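You operate a simulated robot arm through the tools that you are given. There is no shell and no other tool.

The job below is to be done with a simulated two-armed robot. You get a single attempt, and the scene is never put back.

## Task
Carry the two-handled tray with both arms and set it on the top of the welding table.

The check looks at the end state, three seconds after you hand in, the way a careful person would. Anything else that was tipped, shoved, dropped, spilled or broken makes it a failure.

## Robot
Two 7-joint arms with two-finger parallel grippers on one trunk, on a base that drives. Base frame: it is fixed to the floor where the robot stands at the start and does not move with it; the origin is under the middle of the robot, x ahead of it, y to its left, z up. Lengths are in mm, angles in degrees, forces in N, time in s.
The left shoulder is at the start at [50, 165, 1030], the right one opposite. With the tool pointing down near the work surface each hand reaches from about 180 to 680 mm from the robot's upright axis, wherever it stands, measured 20 degrees to its own side. Places, roughly: top of the welding table [1600, 3500, 900]; two-handled tray [2250, 2750, 750]. Payload 3.91 kg a hand.
The tool frame of a hand sits at the grasp point between the pads (the TCP): z along the fingers, y along the line on which they close. The tips reach 30 mm beyond it. The gripper opens to 110 mm. The fingers are 20 mm wide and 10 mm thick; the gripper's body (48 by 112 mm) begins 55 mm behind the TCP.
Orientation is that of the tool frame in the base frame, as a unit quaternion [w, x, y, z]. With the fingers straight down and closing along the base's y, the tool's x points along the base's -x, its y along +y and its z along -z.

## Interface
- The arms move only by the tool play_rows. It takes "left_deltas", "right_deltas" or both (then of equal length, played together; a hand with none holds still); each is a list of rows, each an object of numbers (a shift or turn left out is 0, a gripper value left out holds the last): "grip": the opening in per cent of the stroke, from 0 (shut) to 100 (fully open); "tx", "ty", "tz": the shift along the tool's x, y, z in mm; "ax", "ay", "az": the turn, a rotation vector about the tool's x, y, z in degrees. In form: [{"grip": .., "tx": .., "ty": .., "tz": .., "ax": .., "ay": .., "az": ..}, ...]. A call has 1 to 20 rows; each row is the pose to reach, as a shift and turn from the pose commanded when the call began, along the tool's axes at that moment. Each row takes 0.2 s and may step no farther than 50 mm and 8.6 degrees from the row before; otherwise, or with a gripper value out of range, the whole call is refused. A pose out of reach is approached as far as the arm can. The call stops where the force on the tool passes 40 N (or 10 N more than at its start, if that is more) or the arm is blocked; 0.2 s more then pass. The fingers move at their own pace (about 45 mm/s each) and stop on an object; they squeeze with about 30 N. The grip force told is the motor's: it shows also when the fingers shut on nothing. Time passes only in rows, and 0.2 s behind the last, so rows that repeat a pose let the fingers close. The reply holds the time, the measured pose of the TCP, the force on the tool along the base axes, the opening and the grip force, in the units named above and with some noise, with the torque about the TCP (base axes, N m) and any sound that the robot's microphone picked up.
- Cameras (640 x 400 px; columns grow to the right, rows downward): "scene" is now at [118.8, 6.6, 1203.9]; the picture's right is [0.06, -1.00, 0.00], its down [-0.55, -0.03, -0.83] and it looks along [0.83, 0.05, -0.56] (base axes); focal length 267 px, centre (320, 200). "left" rides on the left gripper at [72, -17, -103] in its tool frame; the picture's right is [0.23, 0.97, 0.00], its down [-0.76, 0.18, -0.62] and it looks along [-0.61, 0.14, 0.78] (tool axes); focal length 222 px, centre (320, 200). "right" rides on the right gripper at [72, 17, -103] in its tool frame; the picture's right is [-0.23, 0.97, 0.00], its down [-0.76, -0.18, -0.62] and it looks along [-0.61, -0.14, 0.78] (tool axes); focal length 222 px, centre (320, 200). There is no depth. A picture from a camera that has moved, and an enlarged one, comes with that camera's place and axes in the base frame and with its lens.
- grab_frame(camera): a new picture of that camera. It takes no simulated time.
- raise_lower(by): slides the trunk up (or, below 0, down) by that many mm; the arms and the scene camera ride with it, the base frame stays. It gives what a move gives, with no picture.
- steer(legs): drives the robot by 1 to 6 legs, each [ahead, left, turn to the left] in mm, mm and degrees, along the robot's own axes; the way and the turn of a leg run together, so that a leg with both is an arc; at most 1500 mm and 180 degrees a leg. The arms and the cameras ride along, it lands a little off, and it stops where it bumps. It gives what a move gives.
- head_to(pan, tilt): turns the head with the scene camera to pan (to the left, within 80 degrees either way) and tilt (down, from -29 to 69), counted from straight ahead of the robot. It gives what a move gives.
- inspect(camera, box): a new picture of the part [left, top, right, bottom] of that camera's present view, enlarged. It takes no simulated time.
- finish_job(): hands the job in; it is judged then, once.

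Nothing tells you exact positions but the pictures and the camera data. Unless the task says otherwise, let go and move clear before handing in.

The tools are called after "Emit:" as a command line: name --argument value ..., lists and objects as JSON in quotes. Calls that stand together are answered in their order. play_rows: Moves the arms, as the interface text tells. Its arguments: {"type":"object","properties":{"left_deltas":{"type":"array","items":{"type":"object","properties":{"grip":{"type":"number"},"tx":{"type":"number"},"ty":{"type":"number"},"tz":{"type":"number"},"ax":{"type":"number"},"ay":{"type":"number"},"az":{"type":"number"}}}},"right_deltas":{"type":"array","items":{"type":"object","properties":{"grip":{"type":"number"},"tx":{"type":"number"},"ty":{"type":"number"},"tz":{"type":"number"},"ax":{"type":"number"},"ay":{"type":"number"},"az":{"type":"number"}}}}},"required":[]} The other tools are called the same way: raise_lower (by) slides the trunk up or down; steer (legs) drives the base; head_to (pan, tilt) turns the head that bears the scene camera; grab_frame (camera) takes a picture; inspect (camera, box) takes an enlarged picture of a part of a camera's view; finish_job () hands the job in.

At the start:

```text
time: 0.0
left_ee_pos: [535.2, 231.5, 901.3]
left_orientation: [0.0, 0.0, 1.0, 0.001]
left_ft_force: [0.1, -0.8, -0.5]
left_moment: [-0.02, 0.02, -0.02]
left_opening: 110.3
left_grasp_force: 0.0
right_ee_pos: [463.9, -183.7, 976.4]
right_orientation: [-0.001, 0.001, 1.0, 0.001]
right_ft_force: [0.1, -0.6, -0.3]
right_moment: [0.04, 0.03, 0.0]
right_opening: 110.1
right_grasp_force: 0.1
trunk travel left (down, up): [-250.0, 253.0]
robot x, y, heading: [-1.1, -1.3, 0.2]
head pan, tilt: [3.4, 33.8]
```

scene: 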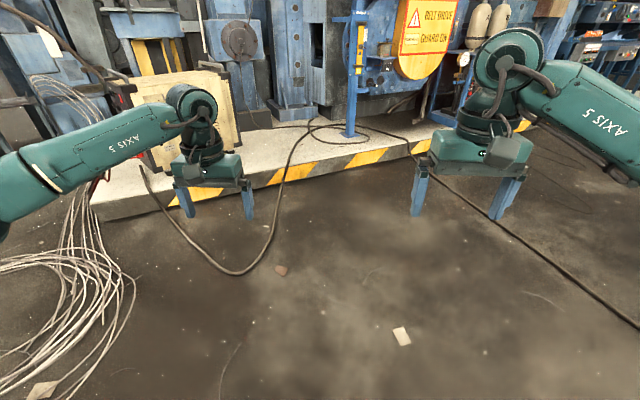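
right: 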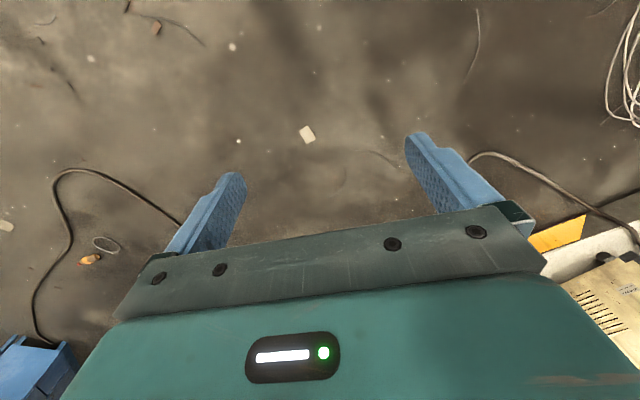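
left: 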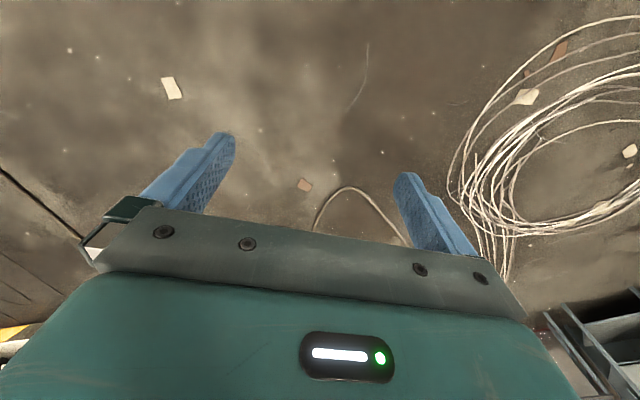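

I see a workshop floor with a raised platform ahead and machinery behind it. The tray should be around [2250, 2750, 750] and the table around [1600, 3500, 900], both ahead-left, so I will look that way first.

Emit:
head_to --pan 50 --tilt 10

```text
time: 1.1
left_ee_pos: [534.8, 231.7, 900.6]
left_orientation: [-0.001, 0.001, 1.0, 0.0]
left_ft_force: [-0.5, 0.3, 0.0]
left_moment: [0.02, 0.02, 0.03]
left_opening: 109.7
left_grasp_force: 0.1
right_ee_pos: [464.9, -184.1, 976.7]
right_orientation: [-0.001, 0.0, 1.0, -0.001]
right_ft_force: [0.3, -0.3, 0.3]
right_moment: [0.0, -0.04, -0.02]
right_opening: 110.2
right_grasp_force: 0.1
trunk travel left (down, up): [-250.0, 253.0]
robot x, y, heading: [-1.1, 2.0, 0.0]
head pan, tilt: [50.0, 10.0]
```

The head is turned to the left; now I take a picture to see the tray and the table.

Emit:
grab_frame --camera "scene"

```text
taken
camera scene: at [90.0, 72.5, 1242.1], right [0.77, -0.64, 0.0], down [-0.11, -0.13, -0.98], along [0.63, 0.75, -0.17], focal length 267 px, centre (320, 200)
```

scene: 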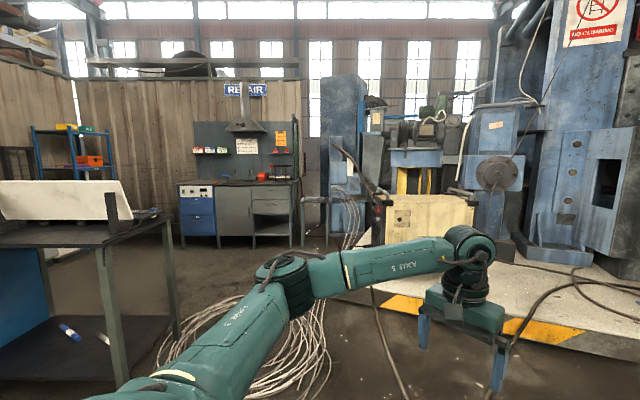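

The bench under the REPAIR sign matches the welding table's place; the tray should appear near (316,192). I zoom in to identify both.

Emit:
inspect --camera "scene" --box '[240, 110, 400, 260]'

Emit:
inspect --camera "scene" --box '[160, 70, 320, 270]'

```text
2.67 times, centred on (320, 185) of scene
camera zoom: at [90.0, 72.5, 1242.1], right [0.77, -0.64, 0.0], down [-0.11, -0.13, -0.98], along [0.63, 0.75, -0.17], focal length 711 px, centre (320, 240)
```

zoom: 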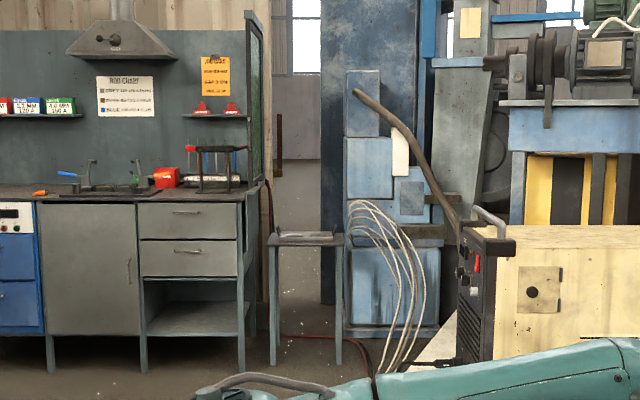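

```text
2.00 times, centred on (240, 170) of scene
camera zoom: at [90.0, 72.5, 1242.1], right [0.77, -0.64, 0.0], down [-0.11, -0.13, -0.98], along [0.63, 0.75, -0.17], focal length 533 px, centre (480, 260)
```

zoom: 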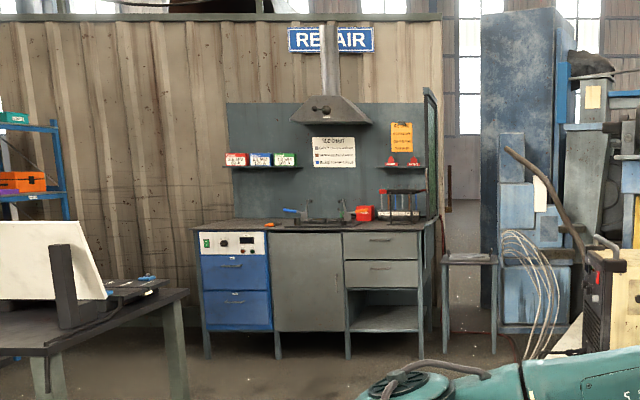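

The welding table is the bench under the REPAIR sign, and a small stand to its right seems to carry the tray. I need to map the floor between here and there, so I take pictures at more pan and tilt settings.

Emit:
head_to --pan 45 --tilt 35

Emit:
grab_frame --camera "scene"

Emit:
head_to --pan 78 --tilt 30

Emit:
grab_frame --camera "scene"

```text
time: 2.0
left_ee_pos: [535.5, 230.9, 901.3]
left_orientation: [0.0, 0.0, 1.0, 0.0]
left_ft_force: [-0.1, -0.7, 0.0]
left_moment: [-0.03, -0.03, -0.03]
left_opening: 110.0
left_grasp_force: 0.0
right_ee_pos: [463.7, -184.5, 976.4]
right_orientation: [0.0, 0.0, 1.0, 0.0]
right_ft_force: [0.7, 0.1, 0.2]
right_moment: [0.0, -0.01, 0.0]
right_opening: 109.6
right_grasp_force: 0.1
trunk travel left (down, up): [-250.0, 253.0]
robot x, y, heading: [3.6, 0.2, 0.1]
head pan, tilt: [45.0, 35.0]
```

```text
taken
camera scene: at [92.5, 63.6, 1202.0], right [0.71, -0.71, 0.0], down [-0.41, -0.41, -0.82], along [0.58, 0.58, -0.57], focal length 267 px, centre (320, 200)
```

scene: 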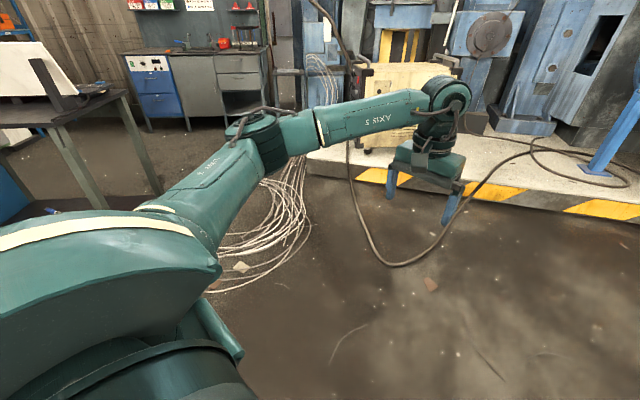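

```text
time: 3.0
left_ee_pos: [533.0, 232.0, 901.0]
left_orientation: [0.0, 0.0, 1.0, 0.0]
left_ft_force: [0.1, -0.1, 0.4]
left_moment: [0.0, 0.01, -0.01]
left_opening: 109.9
left_grasp_force: 0.1
right_ee_pos: [464.0, -184.5, 976.9]
right_orientation: [0.001, 0.0, 1.0, 0.0]
right_ft_force: [0.4, 1.0, 0.6]
right_moment: [-0.02, 0.0, -0.01]
right_opening: 110.1
right_grasp_force: 0.0
trunk travel left (down, up): [-250.0, 253.0]
robot x, y, heading: [-0.6, 1.1, 0.1]
head pan, tilt: [78.0, 30.0]
```

```text
taken
camera scene: at [49.1, 89.7, 1209.7], right [0.98, -0.21, 0.0], down [-0.1, -0.49, -0.87], along [0.18, 0.85, -0.5], focal length 267 px, centre (320, 200)
```

scene: 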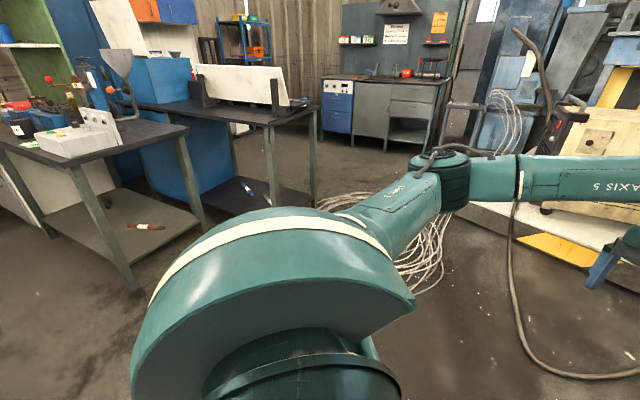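

The welding table runs roughly from (873,3874) to (1957,2920) and faces me at about 48°, and the tray stand is just to its right near (2300,2800). A wire coil lies between, with a raised platform corner near (1535,1636) and a table on the left, so I turn in place to face the corridor and look again.

Emit:
steer --legs '[[0, 0, 50]]'

Emit:
head_to --pan 0 --tilt 25

Emit:
grab_frame --camera "scene"

```text
time: 5.7
left_ee_pos: [172.9, 557.2, 899.1]
left_orientation: [-0.001, -0.419, 0.908, 0.001]
left_ft_force: [-0.5, -0.8, -0.6]
left_moment: [-0.02, 0.01, 0.03]
left_opening: 110.2
left_grasp_force: 0.1
right_ee_pos: [442.2, 232.7, 976.6]
right_orientation: [0.0, -0.418, 0.908, -0.001]
right_ft_force: [-0.5, -1.0, 0.2]
right_moment: [0.02, 0.0, -0.01]
right_opening: 110.1
right_grasp_force: 0.2
trunk travel left (down, up): [-250.0, 253.0]
robot x, y, heading: [-3.7, -0.1, 49.4]
head pan, tilt: [78.0, 30.0]
```

```text
time: 7.2
left_ee_pos: [173.0, 556.7, 900.7]
left_orientation: [0.0, -0.419, 0.908, 0.0]
left_ft_force: [-0.5, 0.5, 0.4]
left_moment: [0.05, 0.0, 0.01]
left_opening: 109.8
left_grasp_force: 0.0
right_ee_pos: [441.6, 232.2, 977.1]
right_orientation: [0.0, -0.418, 0.909, 0.0]
right_ft_force: [-0.1, 0.7, 0.5]
right_moment: [0.01, 0.02, -0.03]
right_opening: 109.7
right_grasp_force: 0.1
trunk travel left (down, up): [-250.0, 253.0]
robot x, y, heading: [-0.5, 0.2, 49.5]
head pan, tilt: [0.0, 25.0]
```

```text
taken
camera scene: at [79.8, 93.6, 1217.7], right [0.76, -0.65, 0.0], down [-0.27, -0.32, -0.91], along [0.59, 0.69, -0.42], focal length 267 px, centre (320, 200)
```

scene: 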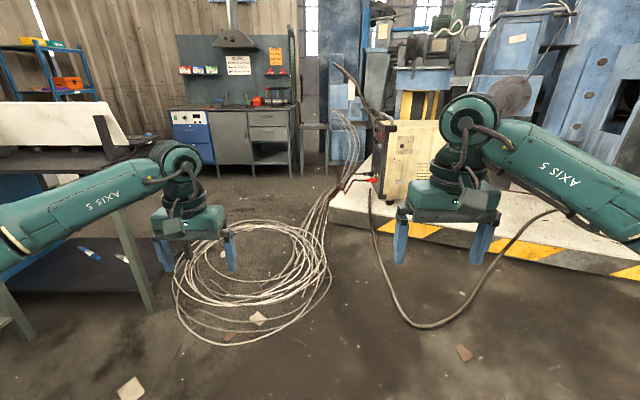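

The room is turned about 49° to my base frame. In corridor coordinates, the platform corner is about 90 mm to the right of my line and the left table edge about 975 mm to the left, with the wire coil between. I shift left to the middle of the corridor and advance a little to look closely at the coil.

Emit:
steer --legs '[[0, 420, 0], [350, 0, 0]]'

Emit:
head_to --pan 0 --tilt 40

Emit:
grab_frame --camera "scene"

```text
time: 13.3
left_ee_pos: [74.5, 1098.7, 900.4]
left_orientation: [0.001, -0.418, 0.908, -0.001]
left_ft_force: [0.1, -0.1, -0.2]
left_moment: [-0.01, 0.03, -0.01]
left_opening: 110.0
left_grasp_force: 0.2
right_ee_pos: [345.0, 774.3, 977.4]
right_orientation: [0.0, -0.418, 0.909, 0.0]
right_ft_force: [-0.6, -0.9, 0.0]
right_moment: [0.0, 0.01, 0.0]
right_opening: 109.8
right_grasp_force: 0.0
trunk travel left (down, up): [-250.0, 253.0]
robot x, y, heading: [-98.1, 542.7, 49.2]
head pan, tilt: [0.0, 25.0]
```

```text
time: 14.1
left_ee_pos: [76.2, 1100.2, 902.1]
left_orientation: [0.001, -0.419, 0.908, 0.0]
left_ft_force: [0.1, -0.2, -0.5]
left_moment: [-0.01, 0.02, 0.05]
left_opening: 109.6
left_grasp_force: 0.1
right_ee_pos: [344.6, 774.5, 975.8]
right_orientation: [0.0, -0.418, 0.908, 0.0]
right_ft_force: [0.8, 0.6, -0.9]
right_moment: [-0.01, -0.02, -0.02]
right_opening: 109.8
right_grasp_force: 0.1
trunk travel left (down, up): [-250.0, 253.0]
robot x, y, heading: [-95.6, 539.2, 49.2]
head pan, tilt: [0.0, 40.0]
```

```text
taken
camera scene: at [-22.2, 630.5, 1194.5], right [0.76, -0.65, 0.0], down [-0.42, -0.49, -0.77], along [0.5, 0.58, -0.64], focal length 267 px, centre (320, 200)
```

scene: 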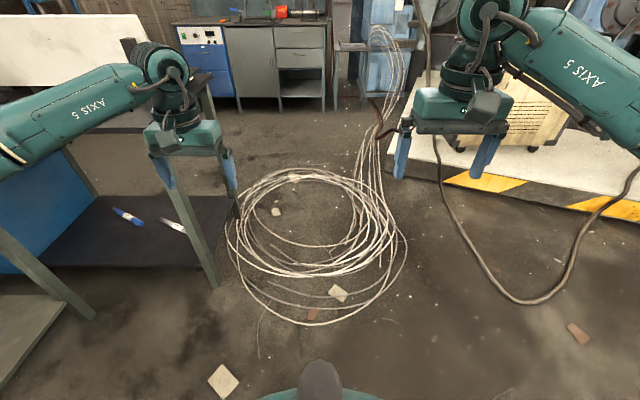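

The coil fills the whole corridor from the left table leg to the platform, so there is no way around it on the floor; it looks like flat scenery. I will advance in short legs and check whether anything is bumped.

Emit:
steer --legs '[[450, 0, 0]]'

Emit:
head_to --pan 0 --tilt 65

Emit:
grab_frame --camera "scene"

```text
time: 16.8
left_ee_pos: [357.4, 1439.2, 900.3]
left_orientation: [0.0, -0.422, 0.907, 0.0]
left_ft_force: [0.5, -0.6, -1.0]
left_moment: [0.01, 0.02, 0.01]
left_opening: 109.9
left_grasp_force: 0.1
right_ee_pos: [630.6, 1118.3, 975.7]
right_orientation: [0.0, -0.422, 0.906, 0.0]
right_ft_force: [0.7, 0.1, 0.0]
right_moment: [-0.01, -0.01, -0.01]
right_opening: 109.9
right_grasp_force: 0.0
trunk travel left (down, up): [-250.0, 253.0]
robot x, y, heading: [189.9, 878.5, 50.0]
head pan, tilt: [0.0, 40.0]
```

```text
time: 17.7
left_ee_pos: [358.4, 1439.9, 901.9]
left_orientation: [0.001, -0.423, 0.906, 0.0]
left_ft_force: [0.0, -0.7, -0.5]
left_moment: [-0.02, -0.01, -0.01]
left_opening: 109.7
left_grasp_force: 0.1
right_ee_pos: [631.2, 1117.7, 977.6]
right_orientation: [0.001, -0.422, 0.907, 0.0]
right_ft_force: [0.4, 0.8, 0.5]
right_moment: [-0.03, 0.03, 0.02]
right_opening: 110.0
right_grasp_force: 0.1
trunk travel left (down, up): [-250.0, 253.0]
robot x, y, heading: [190.3, 883.4, 49.9]
head pan, tilt: [0.0, 65.0]
```

```text
taken
camera scene: at [249.5, 951.6, 1162.1], right [0.77, -0.64, 0.0], down [-0.58, -0.69, -0.42], along [0.27, 0.32, -0.91], focal length 267 px, centre (320, 200)
```

scene: 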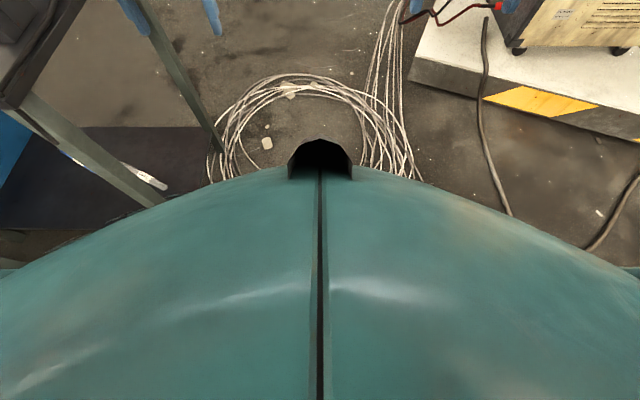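

No bump so far and the coil lies as it did. I continue along the corridor in moderate legs, watching the clearance to the table on the left and the platform on the right.

Emit:
steer --legs '[[400, 0, -0.5]]'

Emit:
head_to --pan -30 --tilt 45

Emit:
grab_frame --camera "scene"

Emit:
head_to --pan 45 --tilt 45

Emit:
grab_frame --camera "scene"

```text
time: 20.2
left_ee_pos: [624.7, 1742.0, 900.4]
left_orientation: [0.0, -0.418, 0.909, 0.0]
left_ft_force: [0.5, -0.2, 0.7]
left_moment: [-0.02, -0.02, 0.02]
left_opening: 109.9
left_grasp_force: 0.0
right_ee_pos: [893.7, 1418.5, 976.2]
right_orientation: [0.0, -0.417, 0.909, 0.001]
right_ft_force: [0.0, 0.6, -0.2]
right_moment: [0.01, 0.02, 0.01]
right_opening: 110.0
right_grasp_force: 0.0
trunk travel left (down, up): [-250.0, 253.0]
robot x, y, heading: [450.8, 1188.2, 49.4]
head pan, tilt: [0.0, 65.0]
```

```text
time: 21.1
left_ee_pos: [624.4, 1742.7, 900.7]
left_orientation: [0.0, -0.417, 0.909, 0.001]
left_ft_force: [-0.6, 0.3, -0.1]
left_moment: [-0.02, 0.01, 0.01]
left_opening: 110.1
left_grasp_force: 0.0
right_ee_pos: [893.9, 1417.6, 977.6]
right_orientation: [0.001, -0.417, 0.909, 0.0]
right_ft_force: [0.3, 0.8, -0.2]
right_moment: [0.0, 0.02, 0.0]
right_opening: 110.0
right_grasp_force: 0.0
trunk travel left (down, up): [-250.0, 253.0]
robot x, y, heading: [449.2, 1185.7, 49.2]
head pan, tilt: [-30.0, 45.0]
```

```text
taken
camera scene: at [547.6, 1237.4, 1187.1], right [0.33, -0.94, 0.0], down [-0.67, -0.23, -0.71], along [0.67, 0.23, -0.71], focal length 267 px, centre (320, 200)
```

scene: 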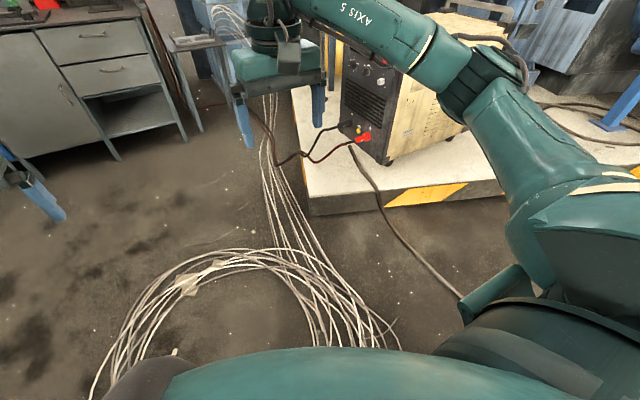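

```text
time: 22.6
left_ee_pos: [626.4, 1743.0, 900.6]
left_orientation: [0.001, -0.417, 0.909, 0.001]
left_ft_force: [0.5, -0.5, 0.5]
left_moment: [-0.03, 0.01, 0.02]
left_opening: 109.9
left_grasp_force: 0.1
right_ee_pos: [893.2, 1418.3, 976.6]
right_orientation: [0.0, -0.417, 0.909, -0.001]
right_ft_force: [1.0, 0.2, -1.2]
right_moment: [-0.01, -0.01, 0.01]
right_opening: 110.4
right_grasp_force: 0.0
trunk travel left (down, up): [-250.0, 253.0]
robot x, y, heading: [449.5, 1187.7, 49.2]
head pan, tilt: [45.0, 45.0]
```

```text
taken
camera scene: at [464.9, 1291.6, 1187.1], right [1.0, 0.07, 0.0], down [0.05, -0.71, -0.71], along [-0.05, 0.71, -0.71], focal length 267 px, centre (320, 200)
```

scene: 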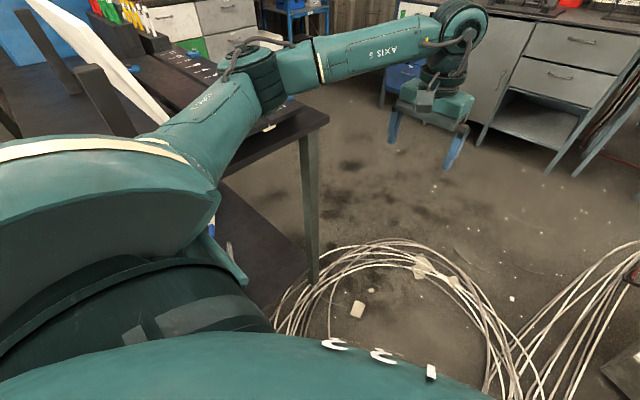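

The coil is unchanged and nothing was bumped. The left elbow is above the left table's corner, so I edge slightly to the right as I go on.

Emit:
steer --legs '[[0, -60, 0], [500, 0, 0]]'

Emit:
grab_frame --camera "scene"

Emit:
head_to --pan 0 --tilt 25

Emit:
grab_frame --camera "scene"

```text
time: 26.3
left_ee_pos: [989.4, 2082.3, 900.8]
left_orientation: [0.001, -0.42, 0.907, 0.0]
left_ft_force: [0.3, 0.5, -0.6]
left_moment: [-0.01, 0.0, -0.01]
left_opening: 110.2
left_grasp_force: 0.1
right_ee_pos: [1260.2, 1760.4, 976.2]
right_orientation: [0.001, -0.421, 0.907, 0.0]
right_ft_force: [0.4, 0.2, -0.4]
right_moment: [0.02, -0.02, -0.01]
right_opening: 110.1
right_grasp_force: 0.1
trunk travel left (down, up): [-250.0, 253.0]
robot x, y, heading: [820.2, 1526.0, 49.6]
head pan, tilt: [45.0, 45.0]
```

```text
taken
camera scene: at [833.2, 1630.2, 1187.1], right [1.0, 0.08, 0.0], down [0.06, -0.7, -0.71], along [-0.06, 0.7, -0.71], focal length 267 px, centre (320, 200)
```

scene: 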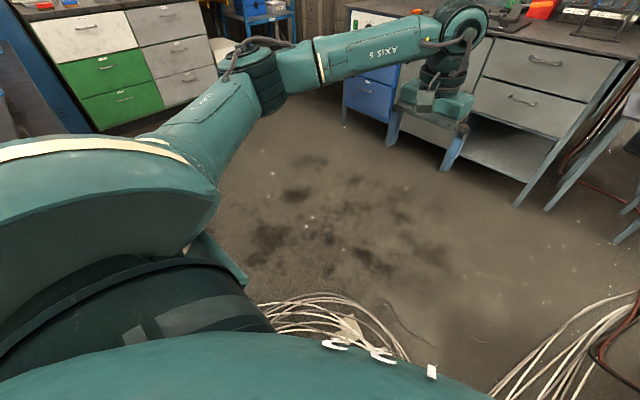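

```text
time: 27.5
left_ee_pos: [990.9, 2082.8, 901.2]
left_orientation: [0.0, -0.421, 0.907, 0.0]
left_ft_force: [0.0, 0.5, -0.6]
left_moment: [0.03, 0.0, 0.0]
left_opening: 110.1
left_grasp_force: 0.0
right_ee_pos: [1260.7, 1759.0, 977.4]
right_orientation: [0.0, -0.42, 0.908, 0.0]
right_ft_force: [0.8, -0.3, 0.0]
right_moment: [-0.03, 0.0, -0.05]
right_opening: 110.2
right_grasp_force: 0.0
trunk travel left (down, up): [-250.0, 253.0]
robot x, y, heading: [822.6, 1526.2, 49.9]
head pan, tilt: [0.0, 25.0]
```

```text
taken
camera scene: at [899.3, 1619.3, 1217.7], right [0.76, -0.65, 0.0], down [-0.27, -0.32, -0.91], along [0.59, 0.69, -0.42], focal length 267 px, centre (320, 200)
```

scene: 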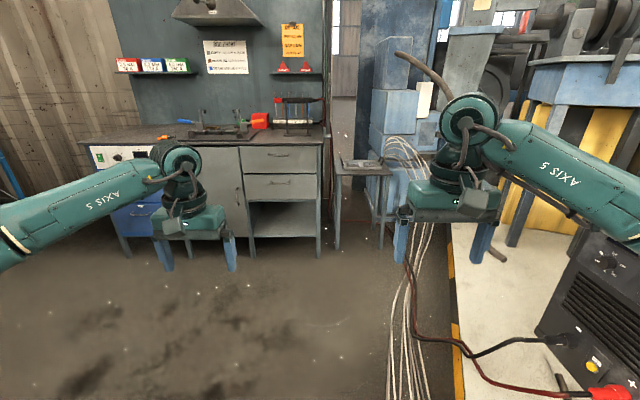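

I have passed the coil. Now I zoom in on the stand with the tray and on the bench top.

Emit:
inspect --camera "scene" --box '[310, 110, 450, 250]'

Emit:
inspect --camera "scene" --box '[70, 80, 340, 200]'

```text
2.86 times, centred on (380, 180) of scene
camera zoom: at [899.3, 1619.3, 1217.7], right [0.76, -0.65, 0.0], down [-0.27, -0.32, -0.91], along [0.59, 0.69, -0.42], focal length 762 px, centre (149, 257)
```

zoom: 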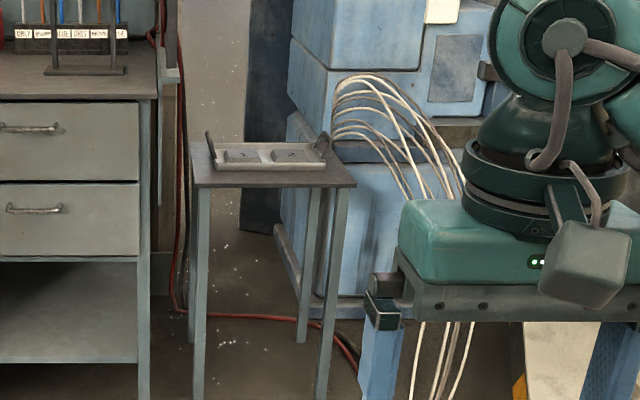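

```text
2.37 times, centred on (205, 140) of scene
camera zoom: at [899.3, 1619.3, 1217.7], right [0.76, -0.65, 0.0], down [-0.27, -0.32, -0.91], along [0.59, 0.69, -0.42], focal length 632 px, centre (593, 342)
```

zoom: 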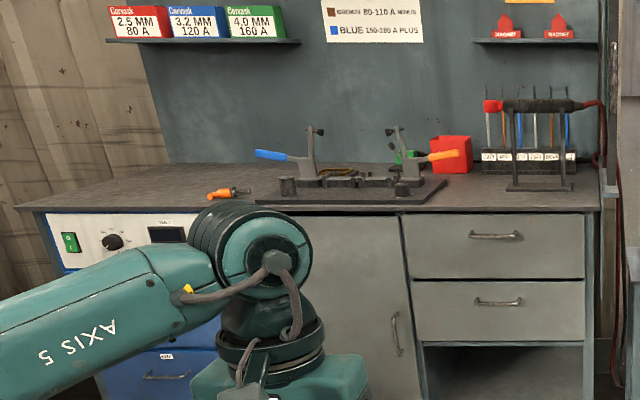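

The tray is a shallow grey tray with an upright handle at each end, on a small stand to the right of the bench. I take further close-ups to fix the heights and positions.

Emit:
inspect --camera "scene" --box '[310, 200, 420, 270]'

Emit:
inspect --camera "scene" --box '[325, 140, 405, 190]'

Emit:
inspect --camera "scene" --box '[230, 180, 340, 270]'

```text
5.71 times, centred on (365, 235) of scene
camera zoom: at [899.3, 1619.3, 1217.7], right [0.76, -0.65, 0.0], down [-0.27, -0.32, -0.91], along [0.59, 0.69, -0.42], focal length 1523 px, centre (63, 0)
```

zoom: 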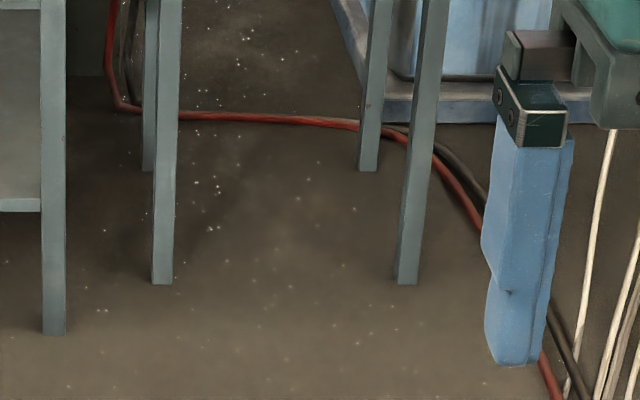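

```text
8.00 times, centred on (365, 165) of scene
camera zoom: at [899.3, 1619.3, 1217.7], right [0.76, -0.65, 0.0], down [-0.27, -0.32, -0.91], along [0.59, 0.69, -0.42], focal length 2133 px, centre (-40, 480)
```

zoom: 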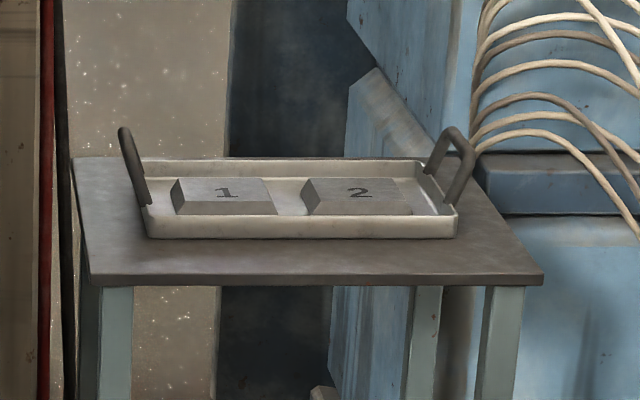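

```text
4.44 times, centred on (285, 225) of scene
camera zoom: at [899.3, 1619.3, 1217.7], right [0.76, -0.65, 0.0], down [-0.27, -0.32, -0.91], along [0.59, 0.69, -0.42], focal length 1185 px, centre (476, 89)
```

zoom: 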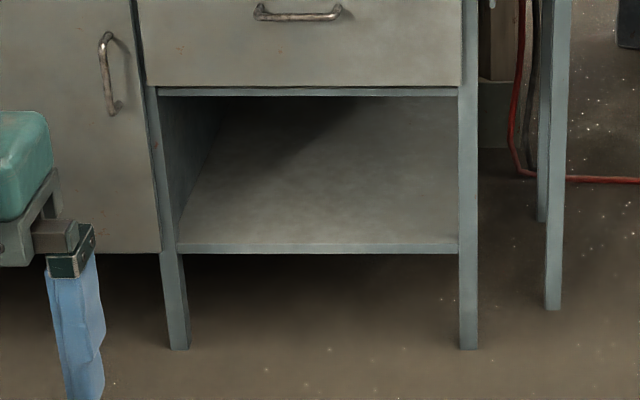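

I can now place things: the stand top is about z 630 with the tray centred near corridor coordinates f≈3673, l≈100 (about x 2334, y 2839). It is about 270 by 155 mm, holds two loose blocks numbered 1 and 2, and has handles that flare outward. The bench front is near f≈3430 and its top near z 850. I drive on to view the bench top from nearer.

Emit:
steer --legs '[[800, 350, 0]]'

Emit:
head_to --pan 0 --tilt 25

Emit:
grab_frame --camera "scene"

```text
time: 32.0
left_ee_pos: [1237.2, 2901.1, 899.8]
left_orientation: [0.0, -0.419, 0.908, -0.001]
left_ft_force: [0.2, 0.6, 0.3]
left_moment: [-0.01, 0.0, -0.02]
left_opening: 109.7
left_grasp_force: 0.1
right_ee_pos: [1507.6, 2577.0, 977.0]
right_orientation: [0.0, -0.418, 0.908, 0.0]
right_ft_force: [0.7, 0.3, -0.3]
right_moment: [0.0, -0.02, 0.03]
right_opening: 110.0
right_grasp_force: 0.0
trunk travel left (down, up): [-250.0, 253.0]
robot x, y, heading: [1066.6, 2345.6, 49.4]
head pan, tilt: [0.0, 25.0]
```

```text
time: 32.6
left_ee_pos: [1236.3, 2901.2, 901.4]
left_orientation: [0.001, -0.42, 0.908, 0.001]
left_ft_force: [0.1, -0.4, -0.1]
left_moment: [0.04, 0.01, -0.02]
left_opening: 110.0
left_grasp_force: 0.0
right_ee_pos: [1507.2, 2578.0, 975.7]
right_orientation: [0.0, -0.418, 0.908, 0.0]
right_ft_force: [0.3, -0.6, -0.7]
right_moment: [0.01, 0.0, 0.02]
right_opening: 109.9
right_grasp_force: 0.1
trunk travel left (down, up): [-250.0, 253.0]
robot x, y, heading: [1064.3, 2342.4, 49.4]
head pan, tilt: [0.0, 25.0]
```

```text
taken
camera scene: at [1145.2, 2438.3, 1217.7], right [0.76, -0.65, 0.0], down [-0.27, -0.32, -0.91], along [0.59, 0.69, -0.42], focal length 267 px, centre (320, 200)
```

scene: 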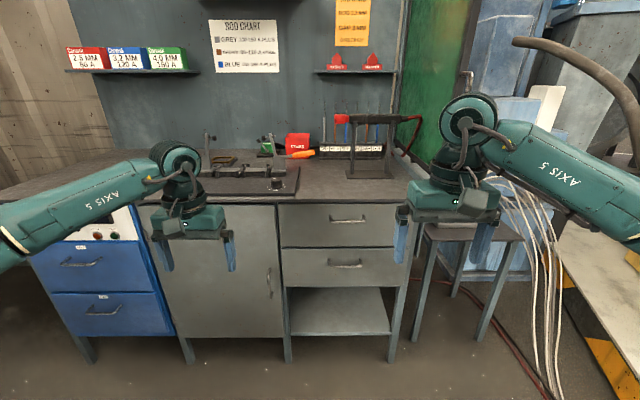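

The arms hide part of the bench top. I raise the trunk to look down on it from higher.

Emit:
raise_lower --by 240

Emit:
head_to --pan 0 --tilt 35

Emit:
grab_frame --camera "scene"

Emit:
head_to --pan 35 --tilt 35

Emit:
grab_frame --camera "scene"

Emit:
head_to --pan -35 --tilt 35

Emit:
grab_frame --camera "scene"

```text
time: 35.1
left_ee_pos: [1237.2, 2900.9, 1141.0]
left_orientation: [0.001, -0.418, 0.909, 0.001]
left_ft_force: [0.4, 0.6, -0.9]
left_moment: [0.02, 0.01, 0.02]
left_opening: 110.1
left_grasp_force: 0.0
right_ee_pos: [1507.5, 2578.7, 1217.8]
right_orientation: [0.001, -0.418, 0.908, 0.0]
right_ft_force: [-1.2, -0.2, -0.9]
right_moment: [-0.03, 0.01, -0.01]
right_opening: 109.9
right_grasp_force: 0.1
trunk travel left (down, up): [-490.0, 13.0]
robot x, y, heading: [1063.2, 2343.6, 49.4]
head pan, tilt: [0.0, 25.0]
```

```text
time: 35.8
left_ee_pos: [1237.3, 2901.5, 1141.7]
left_orientation: [0.001, -0.419, 0.908, 0.0]
left_ft_force: [-0.3, -0.5, -0.1]
left_moment: [0.03, -0.03, -0.02]
left_opening: 110.1
left_grasp_force: 0.1
right_ee_pos: [1507.5, 2577.6, 1216.6]
right_orientation: [0.001, -0.419, 0.908, 0.0]
right_ft_force: [0.4, 0.4, 0.2]
right_moment: [-0.03, 0.0, 0.01]
right_opening: 110.0
right_grasp_force: 0.2
trunk travel left (down, up): [-490.0, 13.0]
robot x, y, heading: [1060.0, 2343.0, 49.8]
head pan, tilt: [0.0, 35.0]
```

```text
taken
camera scene: at [1142.5, 2435.2, 1442.0], right [0.76, -0.65, 0.0], down [-0.37, -0.44, -0.82], along [0.53, 0.62, -0.57], focal length 267 px, centre (320, 200)
```

scene: 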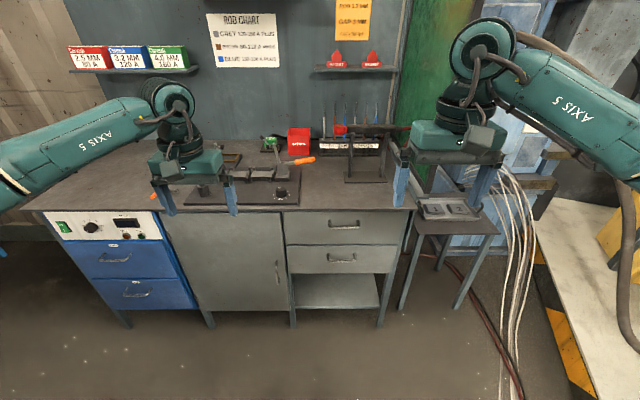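

```text
time: 36.8
left_ee_pos: [1237.6, 2900.7, 1141.3]
left_orientation: [0.001, -0.418, 0.908, 0.001]
left_ft_force: [0.7, 0.0, 0.4]
left_moment: [-0.02, -0.03, 0.02]
left_opening: 110.4
left_grasp_force: 0.0
right_ee_pos: [1507.8, 2578.5, 1217.4]
right_orientation: [0.001, -0.419, 0.908, 0.0]
right_ft_force: [0.0, 0.1, -0.2]
right_moment: [0.01, 0.02, -0.01]
right_opening: 109.9
right_grasp_force: 0.1
trunk travel left (down, up): [-490.0, 13.0]
robot x, y, heading: [1065.2, 2341.5, 49.7]
head pan, tilt: [35.0, 35.0]
```

```text
taken
camera scene: at [1093.9, 2455.9, 1442.0], right [1.0, -0.1, 0.0], down [-0.06, -0.57, -0.82], along [0.08, 0.82, -0.57], focal length 267 px, centre (320, 200)
```

scene: 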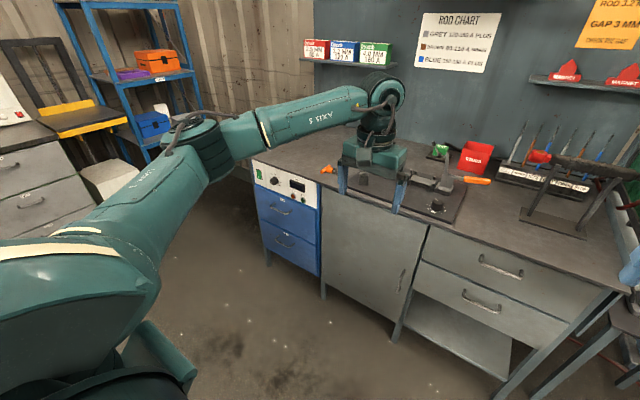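

```text
time: 38.2
left_ee_pos: [1236.8, 2902.1, 1140.7]
left_orientation: [0.0, -0.418, 0.908, 0.001]
left_ft_force: [-0.3, -0.6, -0.3]
left_moment: [0.0, -0.02, 0.01]
left_opening: 110.2
left_grasp_force: 0.0
right_ee_pos: [1507.1, 2577.8, 1216.1]
right_orientation: [0.0, -0.419, 0.908, 0.0]
right_ft_force: [-0.9, 0.4, 0.4]
right_moment: [-0.01, -0.03, 0.02]
right_opening: 110.0
right_grasp_force: 0.1
trunk travel left (down, up): [-490.0, 13.0]
robot x, y, heading: [1064.8, 2344.5, 49.2]
head pan, tilt: [-35.0, 35.0]
```

```text
taken
camera scene: at [1170.6, 2390.3, 1442.0], right [0.25, -0.97, 0.0], down [-0.56, -0.14, -0.82], along [0.79, 0.21, -0.57], focal length 267 px, centre (320, 200)
```

scene: 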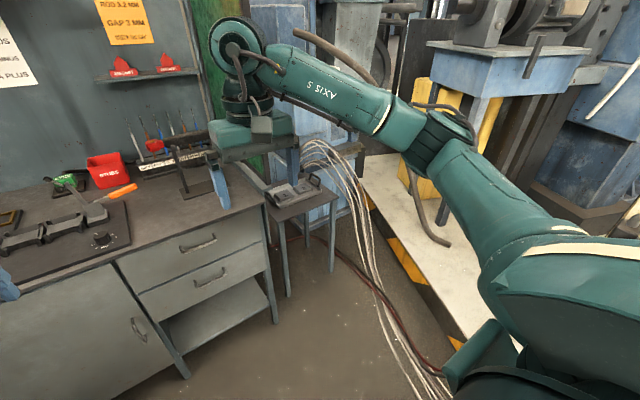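

The bench top is near z 832, running from about l 380 to l 1840, with free space on its left part. A green welding screen seems to stand at the bench's right end beside the tray, and it could get in the way of my left elbow, so I inspect it closely.

Emit:
inspect --camera "scene" --box '[170, 0, 420, 160]'

Emit:
inspect --camera "scene" --box '[200, 110, 420, 300]'

```text
2.50 times, centred on (295, 80) of scene
camera zoom: at [1170.6, 2390.3, 1442.0], right [0.25, -0.97, 0.0], down [-0.56, -0.14, -0.82], along [0.79, 0.21, -0.57], focal length 666 px, centre (382, 500)
```

zoom: 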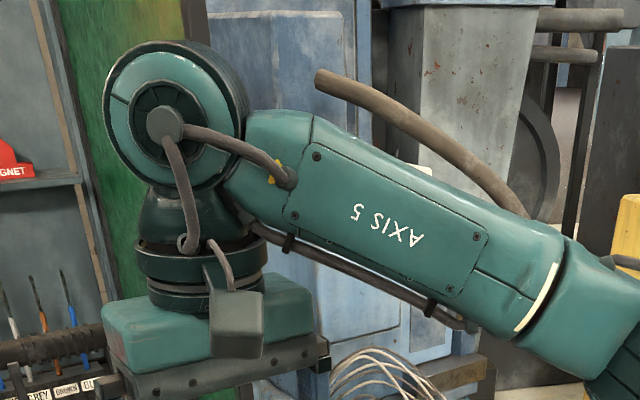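

```text
2.11 times, centred on (310, 205) of scene
camera zoom: at [1170.6, 2390.3, 1442.0], right [0.25, -0.97, 0.0], down [-0.56, -0.14, -0.82], along [0.79, 0.21, -0.57], focal length 561 px, centre (341, 190)
```

zoom: 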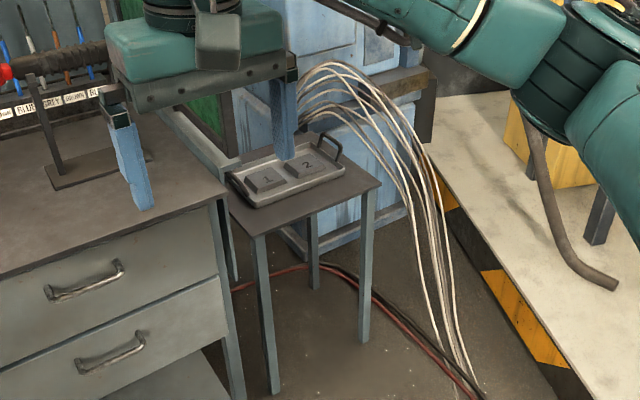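

The screen's bottom rail runs along the bench's right end, only about 80 mm left of the tray's left handle. I move in front of the stand to measure the screen, the stand and the hanging wires from another angle.

Emit:
steer --legs '[[100, -620, 0]]'

Emit:
head_to --pan 0 --tilt 40

Emit:
grab_frame --camera "scene"

Emit:
inspect --camera "scene" --box '[220, 20, 420, 220]'

```text
time: 44.0
left_ee_pos: [1759.7, 2585.6, 1139.9]
left_orientation: [0.001, -0.417, 0.909, 0.0]
left_ft_force: [-0.2, 0.2, 0.4]
left_moment: [0.0, -0.03, 0.0]
left_opening: 110.2
left_grasp_force: 0.1
right_ee_pos: [2029.7, 2260.9, 1216.7]
right_orientation: [0.0, -0.417, 0.909, 0.0]
right_ft_force: [0.7, -1.2, -0.1]
right_moment: [0.0, 0.02, 0.02]
right_opening: 110.0
right_grasp_force: 0.1
trunk travel left (down, up): [-490.0, 13.0]
robot x, y, heading: [1583.5, 2030.0, 49.1]
head pan, tilt: [-35.0, 35.0]
```

```text
time: 45.0
left_ee_pos: [1760.4, 2585.5, 1141.6]
left_orientation: [0.001, -0.417, 0.909, 0.0]
left_ft_force: [-0.1, -0.5, 0.0]
left_moment: [0.01, -0.03, -0.01]
left_opening: 109.9
left_grasp_force: 0.1
right_ee_pos: [2028.5, 2259.7, 1215.7]
right_orientation: [0.0, -0.416, 0.909, 0.0]
right_ft_force: [-0.3, -0.4, -0.3]
right_moment: [-0.03, 0.03, 0.02]
right_opening: 110.0
right_grasp_force: 0.0
trunk travel left (down, up): [-490.0, 13.0]
robot x, y, heading: [1581.0, 2029.1, 49.1]
head pan, tilt: [0.0, 40.0]
```

```text
taken
camera scene: at [1661.4, 2117.4, 1434.4], right [0.76, -0.65, 0.0], down [-0.42, -0.49, -0.77], along [0.5, 0.58, -0.64], focal length 267 px, centre (320, 200)
```

scene: 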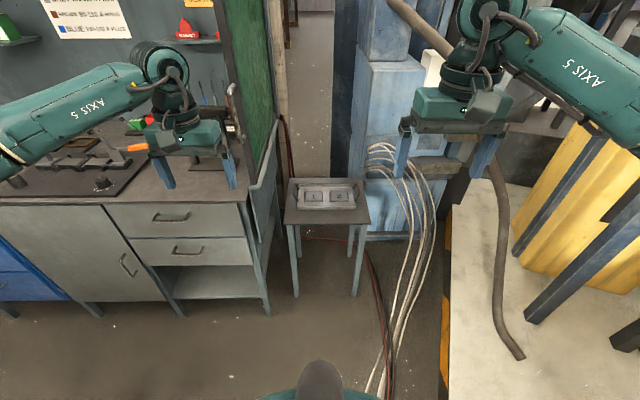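

```text
2.00 times, centred on (320, 120) of scene
camera zoom: at [1661.4, 2117.4, 1434.4], right [0.76, -0.65, 0.0], down [-0.42, -0.49, -0.77], along [0.5, 0.58, -0.64], focal length 533 px, centre (320, 360)
```

zoom: 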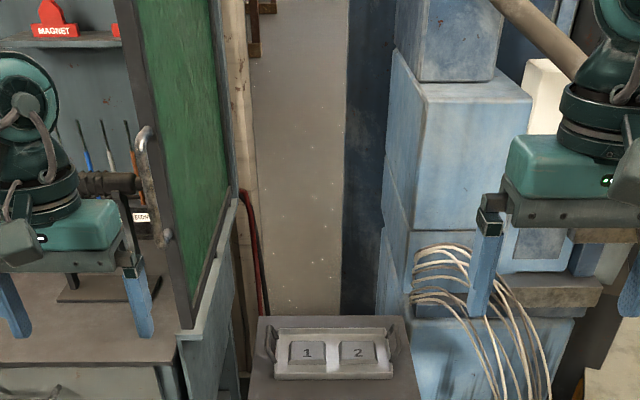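

The screen stands on the bench's right end at about l 360 from f 3400 back, about 100 mm left of the tray's left handle. I zoom on the tray to locate the handles.

Emit:
inspect --camera "scene" --box '[280, 165, 380, 230]'

Emit:
inspect --camera "scene" --box '[350, 120, 450, 400]'

Emit:
head_to --pan 0 --tilt 5

Emit:
grab_frame --camera "scene"

```text
6.15 times, centred on (330, 198) of scene
camera zoom: at [1661.4, 2117.4, 1434.4], right [0.76, -0.65, 0.0], down [-0.42, -0.49, -0.77], along [0.5, 0.58, -0.64], focal length 1640 px, centre (258, 215)
```

zoom: 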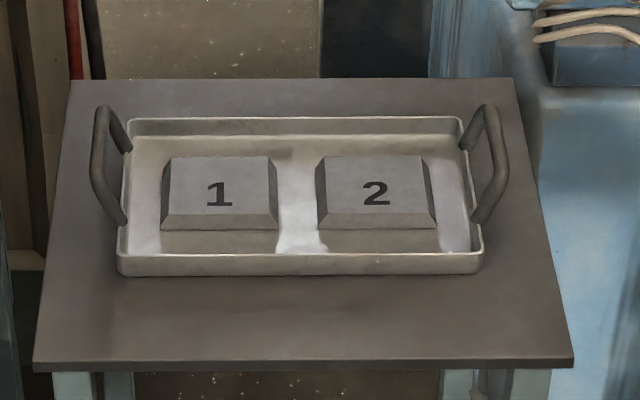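

```text
1.43 times, centred on (400, 260) of scene
camera zoom: at [1661.4, 2117.4, 1434.4], right [0.76, -0.65, 0.0], down [-0.42, -0.49, -0.77], along [0.5, 0.58, -0.64], focal length 381 px, centre (206, 114)
```

zoom: 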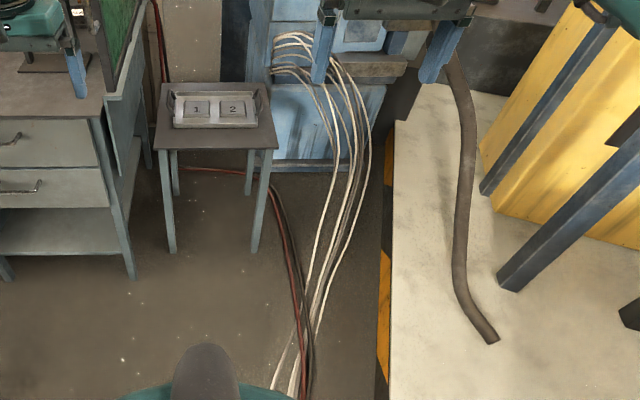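

```text
time: 46.0
left_ee_pos: [1761.5, 2585.7, 1141.1]
left_orientation: [0.0, -0.417, 0.909, 0.0]
left_ft_force: [-0.3, 0.2, -0.8]
left_moment: [0.0, 0.0, 0.0]
left_opening: 109.7
left_grasp_force: 0.1
right_ee_pos: [2028.5, 2260.8, 1216.4]
right_orientation: [0.0, -0.417, 0.909, 0.0]
right_ft_force: [-0.2, -0.3, 0.0]
right_moment: [0.01, 0.0, 0.04]
right_opening: 109.9
right_grasp_force: 0.1
trunk travel left (down, up): [-490.0, 13.0]
robot x, y, heading: [1586.6, 2026.7, 49.2]
head pan, tilt: [0.0, 5.0]
```

```text
taken
camera scene: at [1665.8, 2122.6, 1490.1], right [0.76, -0.65, 0.0], down [-0.06, -0.07, -1.0], along [0.65, 0.75, -0.09], focal length 267 px, centre (320, 200)
```

scene: 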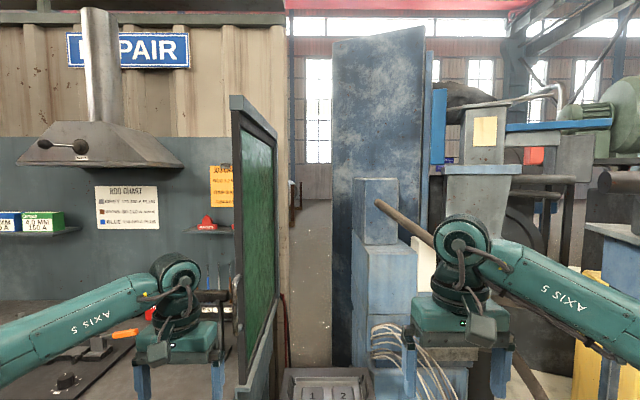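

The handle bars are about 10 mm thick and 90 mm long along f. They sit near (f 3650, l 255) and (f 3650, l −38) at z≈695. My left elbow would swing into the screen if I stood square on, so I'll stand off to the right and turned. First I need to know how wide the base is, so I look down along both sides.

Emit:
head_to --pan 80 --tilt 69

Emit:
grab_frame --camera "scene"

Emit:
head_to --pan -80 --tilt 60

Emit:
grab_frame --camera "scene"

Emit:
grab_frame --camera "right"

Emit:
grab_frame --camera "left"

```text
time: 47.5
left_ee_pos: [1760.6, 2583.7, 1141.6]
left_orientation: [0.001, -0.417, 0.909, 0.0]
left_ft_force: [-0.1, -0.2, 0.9]
left_moment: [-0.02, 0.03, -0.01]
left_opening: 110.1
left_grasp_force: 0.1
right_ee_pos: [2029.3, 2259.4, 1217.3]
right_orientation: [0.0, -0.417, 0.909, 0.0]
right_ft_force: [-0.2, 0.1, 0.3]
right_moment: [-0.03, 0.0, -0.03]
right_opening: 110.2
right_grasp_force: 0.1
trunk travel left (down, up): [-490.0, 13.0]
robot x, y, heading: [1585.6, 2033.3, 49.5]
head pan, tilt: [80.0, 68.8]
```

```text
taken
camera scene: at [1570.5, 2096.4, 1398.3], right [0.78, 0.63, 0.0], down [0.59, -0.72, -0.36], along [-0.23, 0.28, -0.93], focal length 267 px, centre (320, 200)
```

scene: 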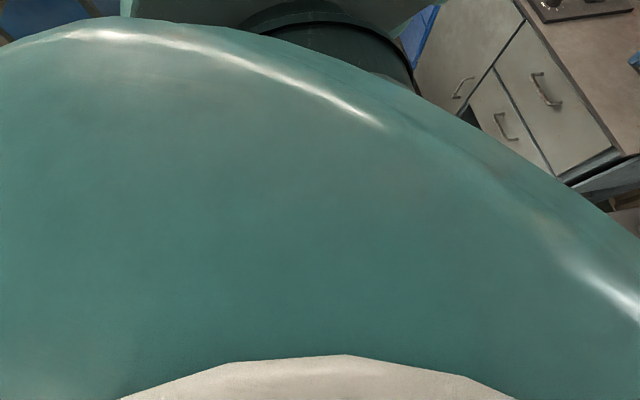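

```text
time: 50.0
left_ee_pos: [1760.2, 2584.8, 1142.0]
left_orientation: [0.001, -0.417, 0.909, 0.001]
left_ft_force: [0.2, 0.1, -0.6]
left_moment: [-0.02, -0.01, -0.04]
left_opening: 110.2
left_grasp_force: 0.2
right_ee_pos: [2028.7, 2260.4, 1215.9]
right_orientation: [0.0, -0.416, 0.909, 0.0]
right_ft_force: [1.1, 0.1, -0.4]
right_moment: [0.03, 0.02, 0.0]
right_opening: 109.9
right_grasp_force: 0.1
trunk travel left (down, up): [-490.0, 13.0]
robot x, y, heading: [1585.5, 2031.9, 49.1]
head pan, tilt: [-80.0, 60.0]
```

```text
taken
camera scene: at [1663.1, 2019.0, 1407.7], right [-0.51, -0.86, 0.0], down [-0.74, 0.44, -0.5], along [0.43, -0.26, -0.87], focal length 267 px, centre (320, 200)
```

scene: 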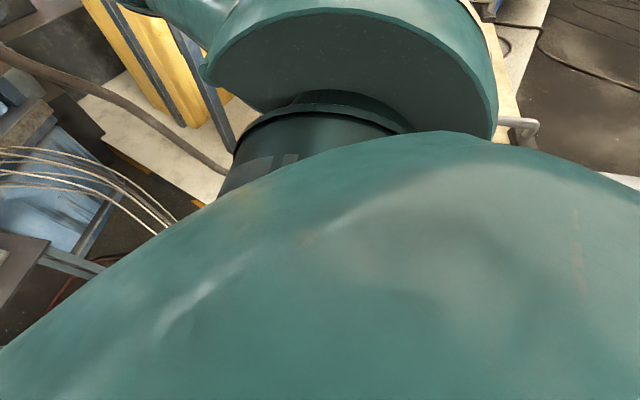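

```text
taken
camera right: at [1967.9, 2216.6, 1320.3], right [-0.59, 0.81, 0.0], down [0.63, 0.46, 0.62], along [0.5, 0.37, -0.78], focal length 222 px, centre (320, 200)
```

right: 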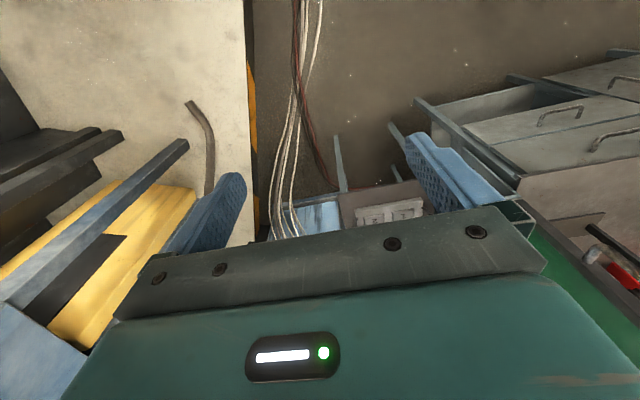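

```text
taken
camera left: at [1725.8, 2519.5, 1244.5], right [-0.89, 0.46, 0.0], down [0.36, 0.69, 0.62], along [0.29, 0.55, -0.78], focal length 222 px, centre (320, 200)
```

left: 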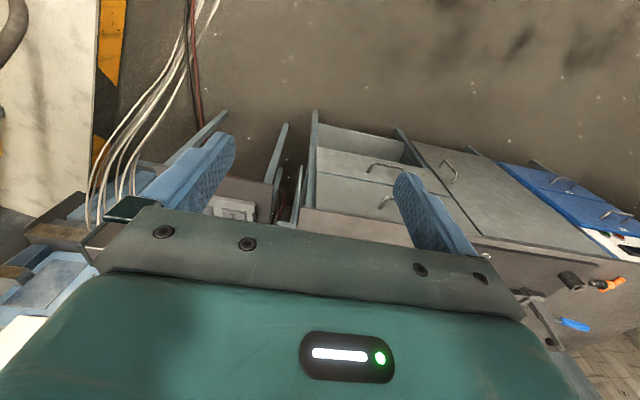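

I still can't see the base from the head camera. I tilt the right hand back so its wrist camera looks straight down at the base and the platform edge.

Emit:
play_rows --right_deltas '[{"ay": 8}, {"ay": 16}, {"ay": 24}, {"ay": 32}, {"ay": 40}, {"ay": 48}]'

Emit:
grab_frame --camera "right"

```text
time: 51.4
left_ee_pos: [1760.3, 2583.6, 1142.7]
left_orientation: [0.0, -0.417, 0.909, 0.002]
left_ft_force: [0.9, -0.2, -0.4]
left_moment: [0.05, 0.04, 0.01]
left_opening: 110.2
left_grasp_force: 0.1
right_ee_pos: [2008.7, 2249.2, 1215.2]
right_orientation: [-0.368, -0.381, 0.831, -0.168]
right_ft_force: [0.1, -0.4, 0.4]
right_moment: [0.03, -0.01, 0.01]
right_opening: 110.2
right_grasp_force: 0.1
right hand out of reach, approached as far as the arm can: row 6
trunk travel left (down, up): [-490.0, 13.0]
robot x, y, heading: [1584.6, 2030.8, 49.1]
head pan, tilt: [-80.0, 60.0]
```

```text
taken
camera right: at [2013.7, 2281.4, 1338.9], right [-0.64, 0.75, -0.17], down [0.77, 0.62, -0.14], along [-0.01, -0.22, -0.98], focal length 222 px, centre (320, 200)
```

right: 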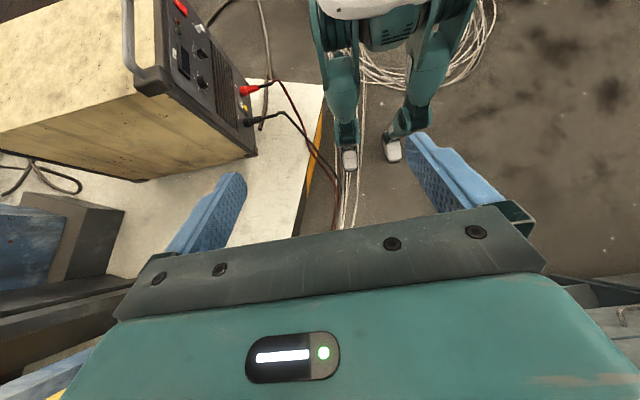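

The base is two feet, only about 180 mm to each side, so I have more room beside the platform than I feared. I level the right hand again, then test the stretched, forward-pitched grasp posture here in free air to see where the elbows go.

Emit:
play_rows --right_deltas '[{"ay": -8}, {"ay": -16}, {"ay": -24}, {"ay": -32}, {"ay": -40}, {"ay": -48}]'

```text
time: 52.8
left_ee_pos: [1760.5, 2584.6, 1141.4]
left_orientation: [0.001, -0.416, 0.909, 0.0]
left_ft_force: [0.0, 0.0, 0.0]
left_moment: [0.0, 0.0, 0.0]
left_opening: 110.0
left_grasp_force: 0.1
right_ee_pos: [2009.8, 2248.9, 1214.6]
right_orientation: [0.001, -0.415, 0.91, 0.001]
right_ft_force: [0.3, -0.6, 0.0]
right_moment: [-0.01, 0.0, -0.01]
right_opening: 110.1
right_grasp_force: 0.0
trunk travel left (down, up): [-490.0, 13.0]
robot x, y, heading: [1583.2, 2030.7, 49.1]
head pan, tilt: [-80.0, 60.0]
```

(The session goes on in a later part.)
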